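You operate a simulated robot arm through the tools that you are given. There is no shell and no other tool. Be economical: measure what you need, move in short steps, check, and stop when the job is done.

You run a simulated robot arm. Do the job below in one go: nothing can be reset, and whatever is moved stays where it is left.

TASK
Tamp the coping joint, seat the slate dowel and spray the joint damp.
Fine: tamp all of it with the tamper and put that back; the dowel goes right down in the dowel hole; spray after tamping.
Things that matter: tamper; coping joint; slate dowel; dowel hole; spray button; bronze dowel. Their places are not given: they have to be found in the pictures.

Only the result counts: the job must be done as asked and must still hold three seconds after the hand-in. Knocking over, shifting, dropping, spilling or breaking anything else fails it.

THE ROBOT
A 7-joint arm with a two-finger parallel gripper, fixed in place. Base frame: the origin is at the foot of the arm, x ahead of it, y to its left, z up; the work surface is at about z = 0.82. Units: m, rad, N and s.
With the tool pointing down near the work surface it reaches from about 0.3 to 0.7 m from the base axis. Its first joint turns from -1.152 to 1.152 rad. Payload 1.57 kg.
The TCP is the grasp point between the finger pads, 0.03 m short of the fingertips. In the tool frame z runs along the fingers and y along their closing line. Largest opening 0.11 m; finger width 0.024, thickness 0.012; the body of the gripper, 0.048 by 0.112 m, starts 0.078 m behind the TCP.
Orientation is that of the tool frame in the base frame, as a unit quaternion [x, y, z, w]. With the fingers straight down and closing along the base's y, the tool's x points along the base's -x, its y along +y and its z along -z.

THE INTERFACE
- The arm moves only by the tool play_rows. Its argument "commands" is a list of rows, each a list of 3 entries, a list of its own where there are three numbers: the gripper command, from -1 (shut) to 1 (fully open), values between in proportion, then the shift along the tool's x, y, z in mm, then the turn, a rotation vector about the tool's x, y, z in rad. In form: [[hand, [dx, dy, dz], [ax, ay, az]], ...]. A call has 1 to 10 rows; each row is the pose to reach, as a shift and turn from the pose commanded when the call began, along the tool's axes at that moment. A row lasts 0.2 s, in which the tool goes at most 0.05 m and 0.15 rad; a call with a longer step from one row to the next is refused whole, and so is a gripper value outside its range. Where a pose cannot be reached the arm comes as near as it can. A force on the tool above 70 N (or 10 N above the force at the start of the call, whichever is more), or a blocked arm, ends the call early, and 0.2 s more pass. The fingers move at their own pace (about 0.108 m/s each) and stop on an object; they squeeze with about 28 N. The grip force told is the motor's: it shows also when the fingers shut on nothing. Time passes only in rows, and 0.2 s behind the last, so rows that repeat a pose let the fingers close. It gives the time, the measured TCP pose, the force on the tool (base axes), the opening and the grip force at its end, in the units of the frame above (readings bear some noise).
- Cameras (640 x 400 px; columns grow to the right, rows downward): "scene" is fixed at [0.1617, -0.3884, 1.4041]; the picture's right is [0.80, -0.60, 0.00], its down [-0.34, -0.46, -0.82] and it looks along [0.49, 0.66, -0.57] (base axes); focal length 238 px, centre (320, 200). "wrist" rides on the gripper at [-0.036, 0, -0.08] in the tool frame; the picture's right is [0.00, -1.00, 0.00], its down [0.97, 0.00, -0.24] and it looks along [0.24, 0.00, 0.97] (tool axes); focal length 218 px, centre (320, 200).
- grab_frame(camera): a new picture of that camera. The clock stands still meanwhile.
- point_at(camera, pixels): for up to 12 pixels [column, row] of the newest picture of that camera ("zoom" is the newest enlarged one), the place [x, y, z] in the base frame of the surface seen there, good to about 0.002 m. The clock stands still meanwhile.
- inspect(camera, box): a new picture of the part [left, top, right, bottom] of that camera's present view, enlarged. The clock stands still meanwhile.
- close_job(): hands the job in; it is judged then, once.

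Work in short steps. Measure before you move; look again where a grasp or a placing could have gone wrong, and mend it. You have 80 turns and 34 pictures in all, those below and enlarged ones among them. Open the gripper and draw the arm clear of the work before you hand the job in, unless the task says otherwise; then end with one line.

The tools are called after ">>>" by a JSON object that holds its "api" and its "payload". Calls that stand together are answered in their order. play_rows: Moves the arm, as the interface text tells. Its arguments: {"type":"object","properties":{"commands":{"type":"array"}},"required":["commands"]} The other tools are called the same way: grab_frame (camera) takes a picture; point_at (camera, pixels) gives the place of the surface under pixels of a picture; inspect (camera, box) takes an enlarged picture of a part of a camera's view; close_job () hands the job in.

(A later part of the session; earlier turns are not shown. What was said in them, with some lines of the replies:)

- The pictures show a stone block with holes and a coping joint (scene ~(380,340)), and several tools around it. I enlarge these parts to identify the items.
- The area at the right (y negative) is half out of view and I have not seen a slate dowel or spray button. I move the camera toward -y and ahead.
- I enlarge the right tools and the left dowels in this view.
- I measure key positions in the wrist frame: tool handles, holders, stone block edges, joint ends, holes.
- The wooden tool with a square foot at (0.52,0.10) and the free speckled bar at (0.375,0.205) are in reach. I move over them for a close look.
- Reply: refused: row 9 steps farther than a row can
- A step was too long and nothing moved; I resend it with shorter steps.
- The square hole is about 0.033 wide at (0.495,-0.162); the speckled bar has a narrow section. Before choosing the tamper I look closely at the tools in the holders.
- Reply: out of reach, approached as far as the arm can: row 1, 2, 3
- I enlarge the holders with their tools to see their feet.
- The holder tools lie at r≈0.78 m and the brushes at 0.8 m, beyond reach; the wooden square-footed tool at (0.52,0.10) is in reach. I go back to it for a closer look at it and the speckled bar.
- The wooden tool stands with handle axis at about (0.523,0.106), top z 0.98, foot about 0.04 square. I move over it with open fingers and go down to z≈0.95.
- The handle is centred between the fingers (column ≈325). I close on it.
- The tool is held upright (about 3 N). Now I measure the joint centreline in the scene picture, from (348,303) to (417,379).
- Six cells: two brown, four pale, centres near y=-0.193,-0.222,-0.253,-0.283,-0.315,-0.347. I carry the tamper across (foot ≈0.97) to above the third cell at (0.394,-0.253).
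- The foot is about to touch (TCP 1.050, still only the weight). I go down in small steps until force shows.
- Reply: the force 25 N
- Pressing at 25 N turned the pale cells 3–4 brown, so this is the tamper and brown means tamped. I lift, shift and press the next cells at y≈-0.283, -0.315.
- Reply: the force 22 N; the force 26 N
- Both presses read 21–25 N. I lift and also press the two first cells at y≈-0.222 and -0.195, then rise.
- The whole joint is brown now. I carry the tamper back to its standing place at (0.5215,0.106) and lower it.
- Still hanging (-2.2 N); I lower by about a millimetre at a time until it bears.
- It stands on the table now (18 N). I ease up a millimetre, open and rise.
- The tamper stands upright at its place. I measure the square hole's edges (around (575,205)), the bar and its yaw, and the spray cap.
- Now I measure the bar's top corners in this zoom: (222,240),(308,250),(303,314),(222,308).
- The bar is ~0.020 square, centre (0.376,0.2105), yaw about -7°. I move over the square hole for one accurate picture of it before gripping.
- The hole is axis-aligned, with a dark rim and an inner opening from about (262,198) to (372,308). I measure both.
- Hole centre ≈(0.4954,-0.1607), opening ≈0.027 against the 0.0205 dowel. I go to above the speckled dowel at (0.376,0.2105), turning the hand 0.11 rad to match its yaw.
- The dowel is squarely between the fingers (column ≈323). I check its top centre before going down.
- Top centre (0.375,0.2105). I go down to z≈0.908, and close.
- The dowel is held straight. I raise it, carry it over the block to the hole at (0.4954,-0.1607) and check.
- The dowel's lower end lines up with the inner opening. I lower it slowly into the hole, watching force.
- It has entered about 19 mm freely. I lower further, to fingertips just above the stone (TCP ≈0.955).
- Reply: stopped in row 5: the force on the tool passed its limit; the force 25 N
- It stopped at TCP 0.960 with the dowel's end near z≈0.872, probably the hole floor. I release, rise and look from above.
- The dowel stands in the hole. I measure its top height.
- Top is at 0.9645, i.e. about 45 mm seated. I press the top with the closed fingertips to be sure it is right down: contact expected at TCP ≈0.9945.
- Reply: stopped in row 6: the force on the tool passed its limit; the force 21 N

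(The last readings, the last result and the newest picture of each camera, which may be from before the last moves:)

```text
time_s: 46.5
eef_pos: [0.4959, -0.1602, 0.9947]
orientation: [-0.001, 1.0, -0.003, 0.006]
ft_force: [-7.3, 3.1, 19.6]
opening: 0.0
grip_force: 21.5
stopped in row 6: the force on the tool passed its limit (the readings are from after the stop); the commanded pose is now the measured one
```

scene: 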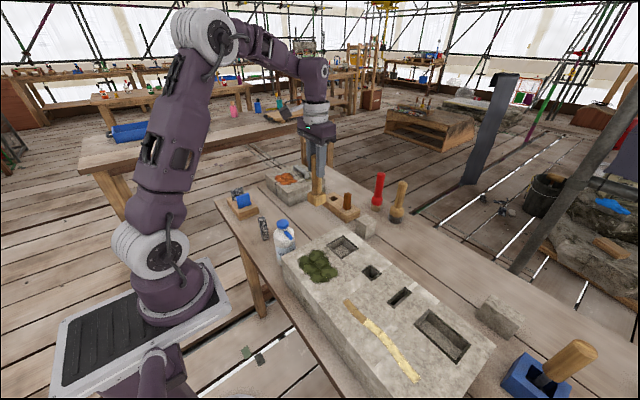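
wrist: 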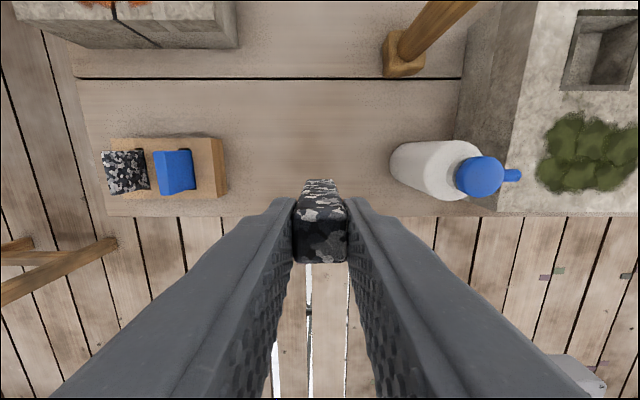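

It was firm at 0.9947 (force limit reached, no movement), so the dowel is down. I rise, and measure the blue cap in the scene picture around (283,224).

>>> {"api": "play_rows", "payload": {"commands": [[-1, [0, 0, -30], [0, 0, 0]], [-1, [0, 0, -70], [0, 0, 0]], [-1, [10, 40, -75], [0, 0, 0]], [-1, [25, 80, -75], [0, 0, 0]], [-1, [40, 120, -75], [0, 0, 0]], [-1, [55, 160, -75], [0, 0, 0]], [-1, [75, 200, -75], [0, 0, 0]], [-1, [95, 230, -75], [0, 0, 0]]]}}

>>> {"api": "point_at", "payload": {"camera": "scene", "pixels": [[282, 220], [282, 222], [282, 224], [278, 222], [280, 222], [284, 222], [286, 222], [288, 224], [280, 226], [289, 236], [286, 231], [282, 240]]}}

>>> {"api": "grab_frame", "payload": {"camera": "wrist"}}

```text
time_s: 48.3
eef_pos: [0.399, 0.0706, 1.065]
orientation: [0.0, 1.0, -0.003, 0.006]
ft_force: [0.1, 0.9, 0.0]
opening: 0.0
grip_force: 20.9
```

```text
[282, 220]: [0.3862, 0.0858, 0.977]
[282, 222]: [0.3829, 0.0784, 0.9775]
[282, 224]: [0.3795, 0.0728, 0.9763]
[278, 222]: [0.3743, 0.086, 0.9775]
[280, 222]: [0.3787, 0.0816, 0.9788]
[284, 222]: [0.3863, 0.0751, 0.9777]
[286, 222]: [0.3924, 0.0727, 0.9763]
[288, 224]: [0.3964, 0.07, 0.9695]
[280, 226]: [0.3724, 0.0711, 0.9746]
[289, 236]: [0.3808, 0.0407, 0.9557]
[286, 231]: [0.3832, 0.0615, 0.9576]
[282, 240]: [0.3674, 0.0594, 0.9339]
```

```text
0 pictures are left
```

wrist: 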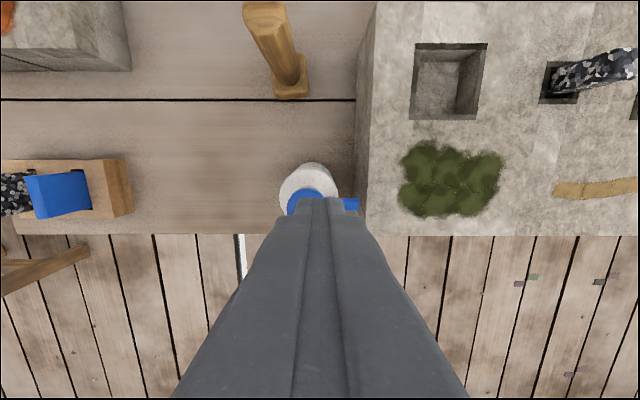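

No pictures remain, so I measure the cap edges on this frame to fix its centre.

>>> {"api": "point_at", "payload": {"camera": "wrist", "pixels": [[289, 203], [293, 198], [298, 193], [304, 190], [310, 191], [290, 210], [296, 203], [302, 198], [352, 203], [345, 203]]}}

>>> {"api": "point_at", "payload": {"camera": "scene", "pixels": [[276, 223], [277, 225], [277, 221], [279, 220], [285, 220], [287, 221], [288, 223], [286, 224], [284, 226], [282, 227], [279, 224], [283, 219]]}}

```text
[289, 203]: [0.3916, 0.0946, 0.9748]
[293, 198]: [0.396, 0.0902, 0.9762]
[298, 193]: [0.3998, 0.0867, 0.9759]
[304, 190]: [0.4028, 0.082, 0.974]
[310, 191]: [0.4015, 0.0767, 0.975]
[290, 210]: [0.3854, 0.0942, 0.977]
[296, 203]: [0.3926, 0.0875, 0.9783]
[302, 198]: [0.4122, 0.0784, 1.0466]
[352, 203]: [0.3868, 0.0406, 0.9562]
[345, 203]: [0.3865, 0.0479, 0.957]
```

```text
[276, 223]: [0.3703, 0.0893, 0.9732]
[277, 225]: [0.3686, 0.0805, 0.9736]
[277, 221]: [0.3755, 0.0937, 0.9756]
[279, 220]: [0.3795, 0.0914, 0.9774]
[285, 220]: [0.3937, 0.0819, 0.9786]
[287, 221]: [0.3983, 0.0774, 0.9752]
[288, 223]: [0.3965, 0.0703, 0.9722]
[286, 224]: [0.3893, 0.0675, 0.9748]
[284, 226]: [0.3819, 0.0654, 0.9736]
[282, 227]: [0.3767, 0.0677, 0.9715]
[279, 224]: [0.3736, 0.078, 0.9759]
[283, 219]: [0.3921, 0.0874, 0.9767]
```

Cap centre ≈(0.385,0.079), top z≈0.978. I centre the closed fingertips above it and come down to just above contact (TCP ≈1.011).

>>> {"api": "play_rows", "payload": {"commands": [[-1, [14, 8.5, 0], [0, 0, 0]], [-1, [14, 8.5, 25], [0, 0, 0]], [-1, [14, 8.5, 45], [0, 0, 0]], [-1, [14, 8.5, 52], [0, 0, 0]]]}}

```text
time_s: 49.3
eef_pos: [0.3872, 0.0789, 1.013]
orientation: [-0.001, 1.0, -0.003, 0.006]
ft_force: [0.1, -0.1, -1.2]
opening: 0.0002
grip_force: 21.6
```

I press in small steps of 1.5 mm, watching the force.

>>> {"api": "play_rows", "payload": {"commands": [[-1, [1, 0, 2], [0, 0, 0]], [-1, [1, 0, 4], [0, 0, 0]], [-1, [1, 0, 5.5], [0, 0, 0]], [-1, [1, 0, 7], [0, 0, 0]]]}}

```text
time_s: 50.3
eef_pos: [0.3862, 0.0784, 1.0074]
orientation: [-0.001, 1.0, -0.003, 0.006]
ft_force: [0.2, -0.5, 1.3]
opening: 0.0001
grip_force: 21.4
```

>>> {"api": "play_rows", "payload": {"commands": [[-1, [0, 0, 1.5], [0, 0, 0]], [-1, [0, 0, 3], [0, 0, 0]], [-1, [0, 0, 3], [0, 0, 0]]]}}

```text
time_s: 51.1
eef_pos: [0.3865, 0.0779, 1.0039]
orientation: [-0.001, 1.0, -0.003, 0.005]
ft_force: [-1.0, -0.8, 2.4]
opening: 0.0
grip_force: 21.1
```

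The cap gives like a sprung button (2.4 N at 4 mm). I keep pressing until it is firm.

>>> {"api": "play_rows", "payload": {"commands": [[-1, [0, 0, 1.5], [0, 0, 0]], [-1, [0, 0, 3], [0, 0, 0]], [-1, [0, 0, 4.5], [0, 0, 0]], [-1, [0, 0, 4.5], [0, 0, 0]]]}}

```text
time_s: 52.1
eef_pos: [0.386, 0.0781, 1.0011]
orientation: [-0.001, 1.0, -0.003, 0.006]
ft_force: [0.1, 0.8, 3.7]
opening: 0.0002
grip_force: 20.7
```

>>> {"api": "play_rows", "payload": {"commands": [[-1, [0, 0, 1.5], [0, 0, 0]], [-1, [0, 0, 3], [0, 0, 0]], [-1, [0, 0, 3], [0, 0, 0]], [-1, [0, 0, 3], [0, 0, 0]]]}}

```text
time_s: 53.1
eef_pos: [0.3861, 0.0781, 0.9973]
orientation: [0.0, 1.0, -0.002, 0.005]
ft_force: [-0.8, -1.2, 4.6]
opening: 0.0001
grip_force: 21.1
```

>>> {"api": "play_rows", "payload": {"commands": [[-1, [0, 0, 1.5], [0, 0, 0]], [-1, [0, 0, 3], [0, 0, 0]], [-1, [0, 0, 4], [0, 0, 0]], [-1, [0, 0, 4], [0, 0, 0]]]}}

```text
time_s: 54.1
eef_pos: [0.3865, 0.0769, 0.9925]
orientation: [-0.001, 1.0, -0.003, 0.006]
ft_force: [-3.3, -0.3, 21.4]
opening: 0.0001
grip_force: 21.4
```

The button is now at its stop (21 N). I release it, rise straight up and draw the arm clear with the hand open.

>>> {"api": "play_rows", "payload": {"commands": [[-1, [0, 0, 0], [0, 0, 0]], [-1, [0, 0, -10], [0, 0, 0]], [-1, [0, 0, -25], [0, 0, 0]], [-1, [0, 0, -65], [0, 0, 0]], [-1, [0, 0, -105], [0, 0, 0]], [-1, [0, 0, -145], [0, 0, 0]], [0, [0, -20, -185], [0, 0, 0]], [1, [0, -50, -220], [0, 0, 0]], [1, [0, -90, -240], [0, 0, 0]], [1, [0, -90, -240], [0, 0, 0]]]}}

```text
time_s: 56.3
eef_pos: [0.3834, -0.0119, 1.2346]
orientation: [0.0, 1.0, -0.003, 0.006]
ft_force: [-0.5, 0.0, -0.2]
opening: 0.1101
grip_force: 0.0
```

The joint is tamped, the tamper is back, the dowel is seated, the button has been pressed after tamping, and the arm is clear; I hand the job in.

>>> {"api": "close_job", "payload": {}}

```text
The job is handed in.
```

I tamped the whole coping joint, stood the tamper back in its place, seated the slate dowel (I took the free speckled bar to be it) firmly at the bottom of the dowel hole, and then pressed the spray button to its stop. I had no pictures left by then, so I did not see the joint damp.
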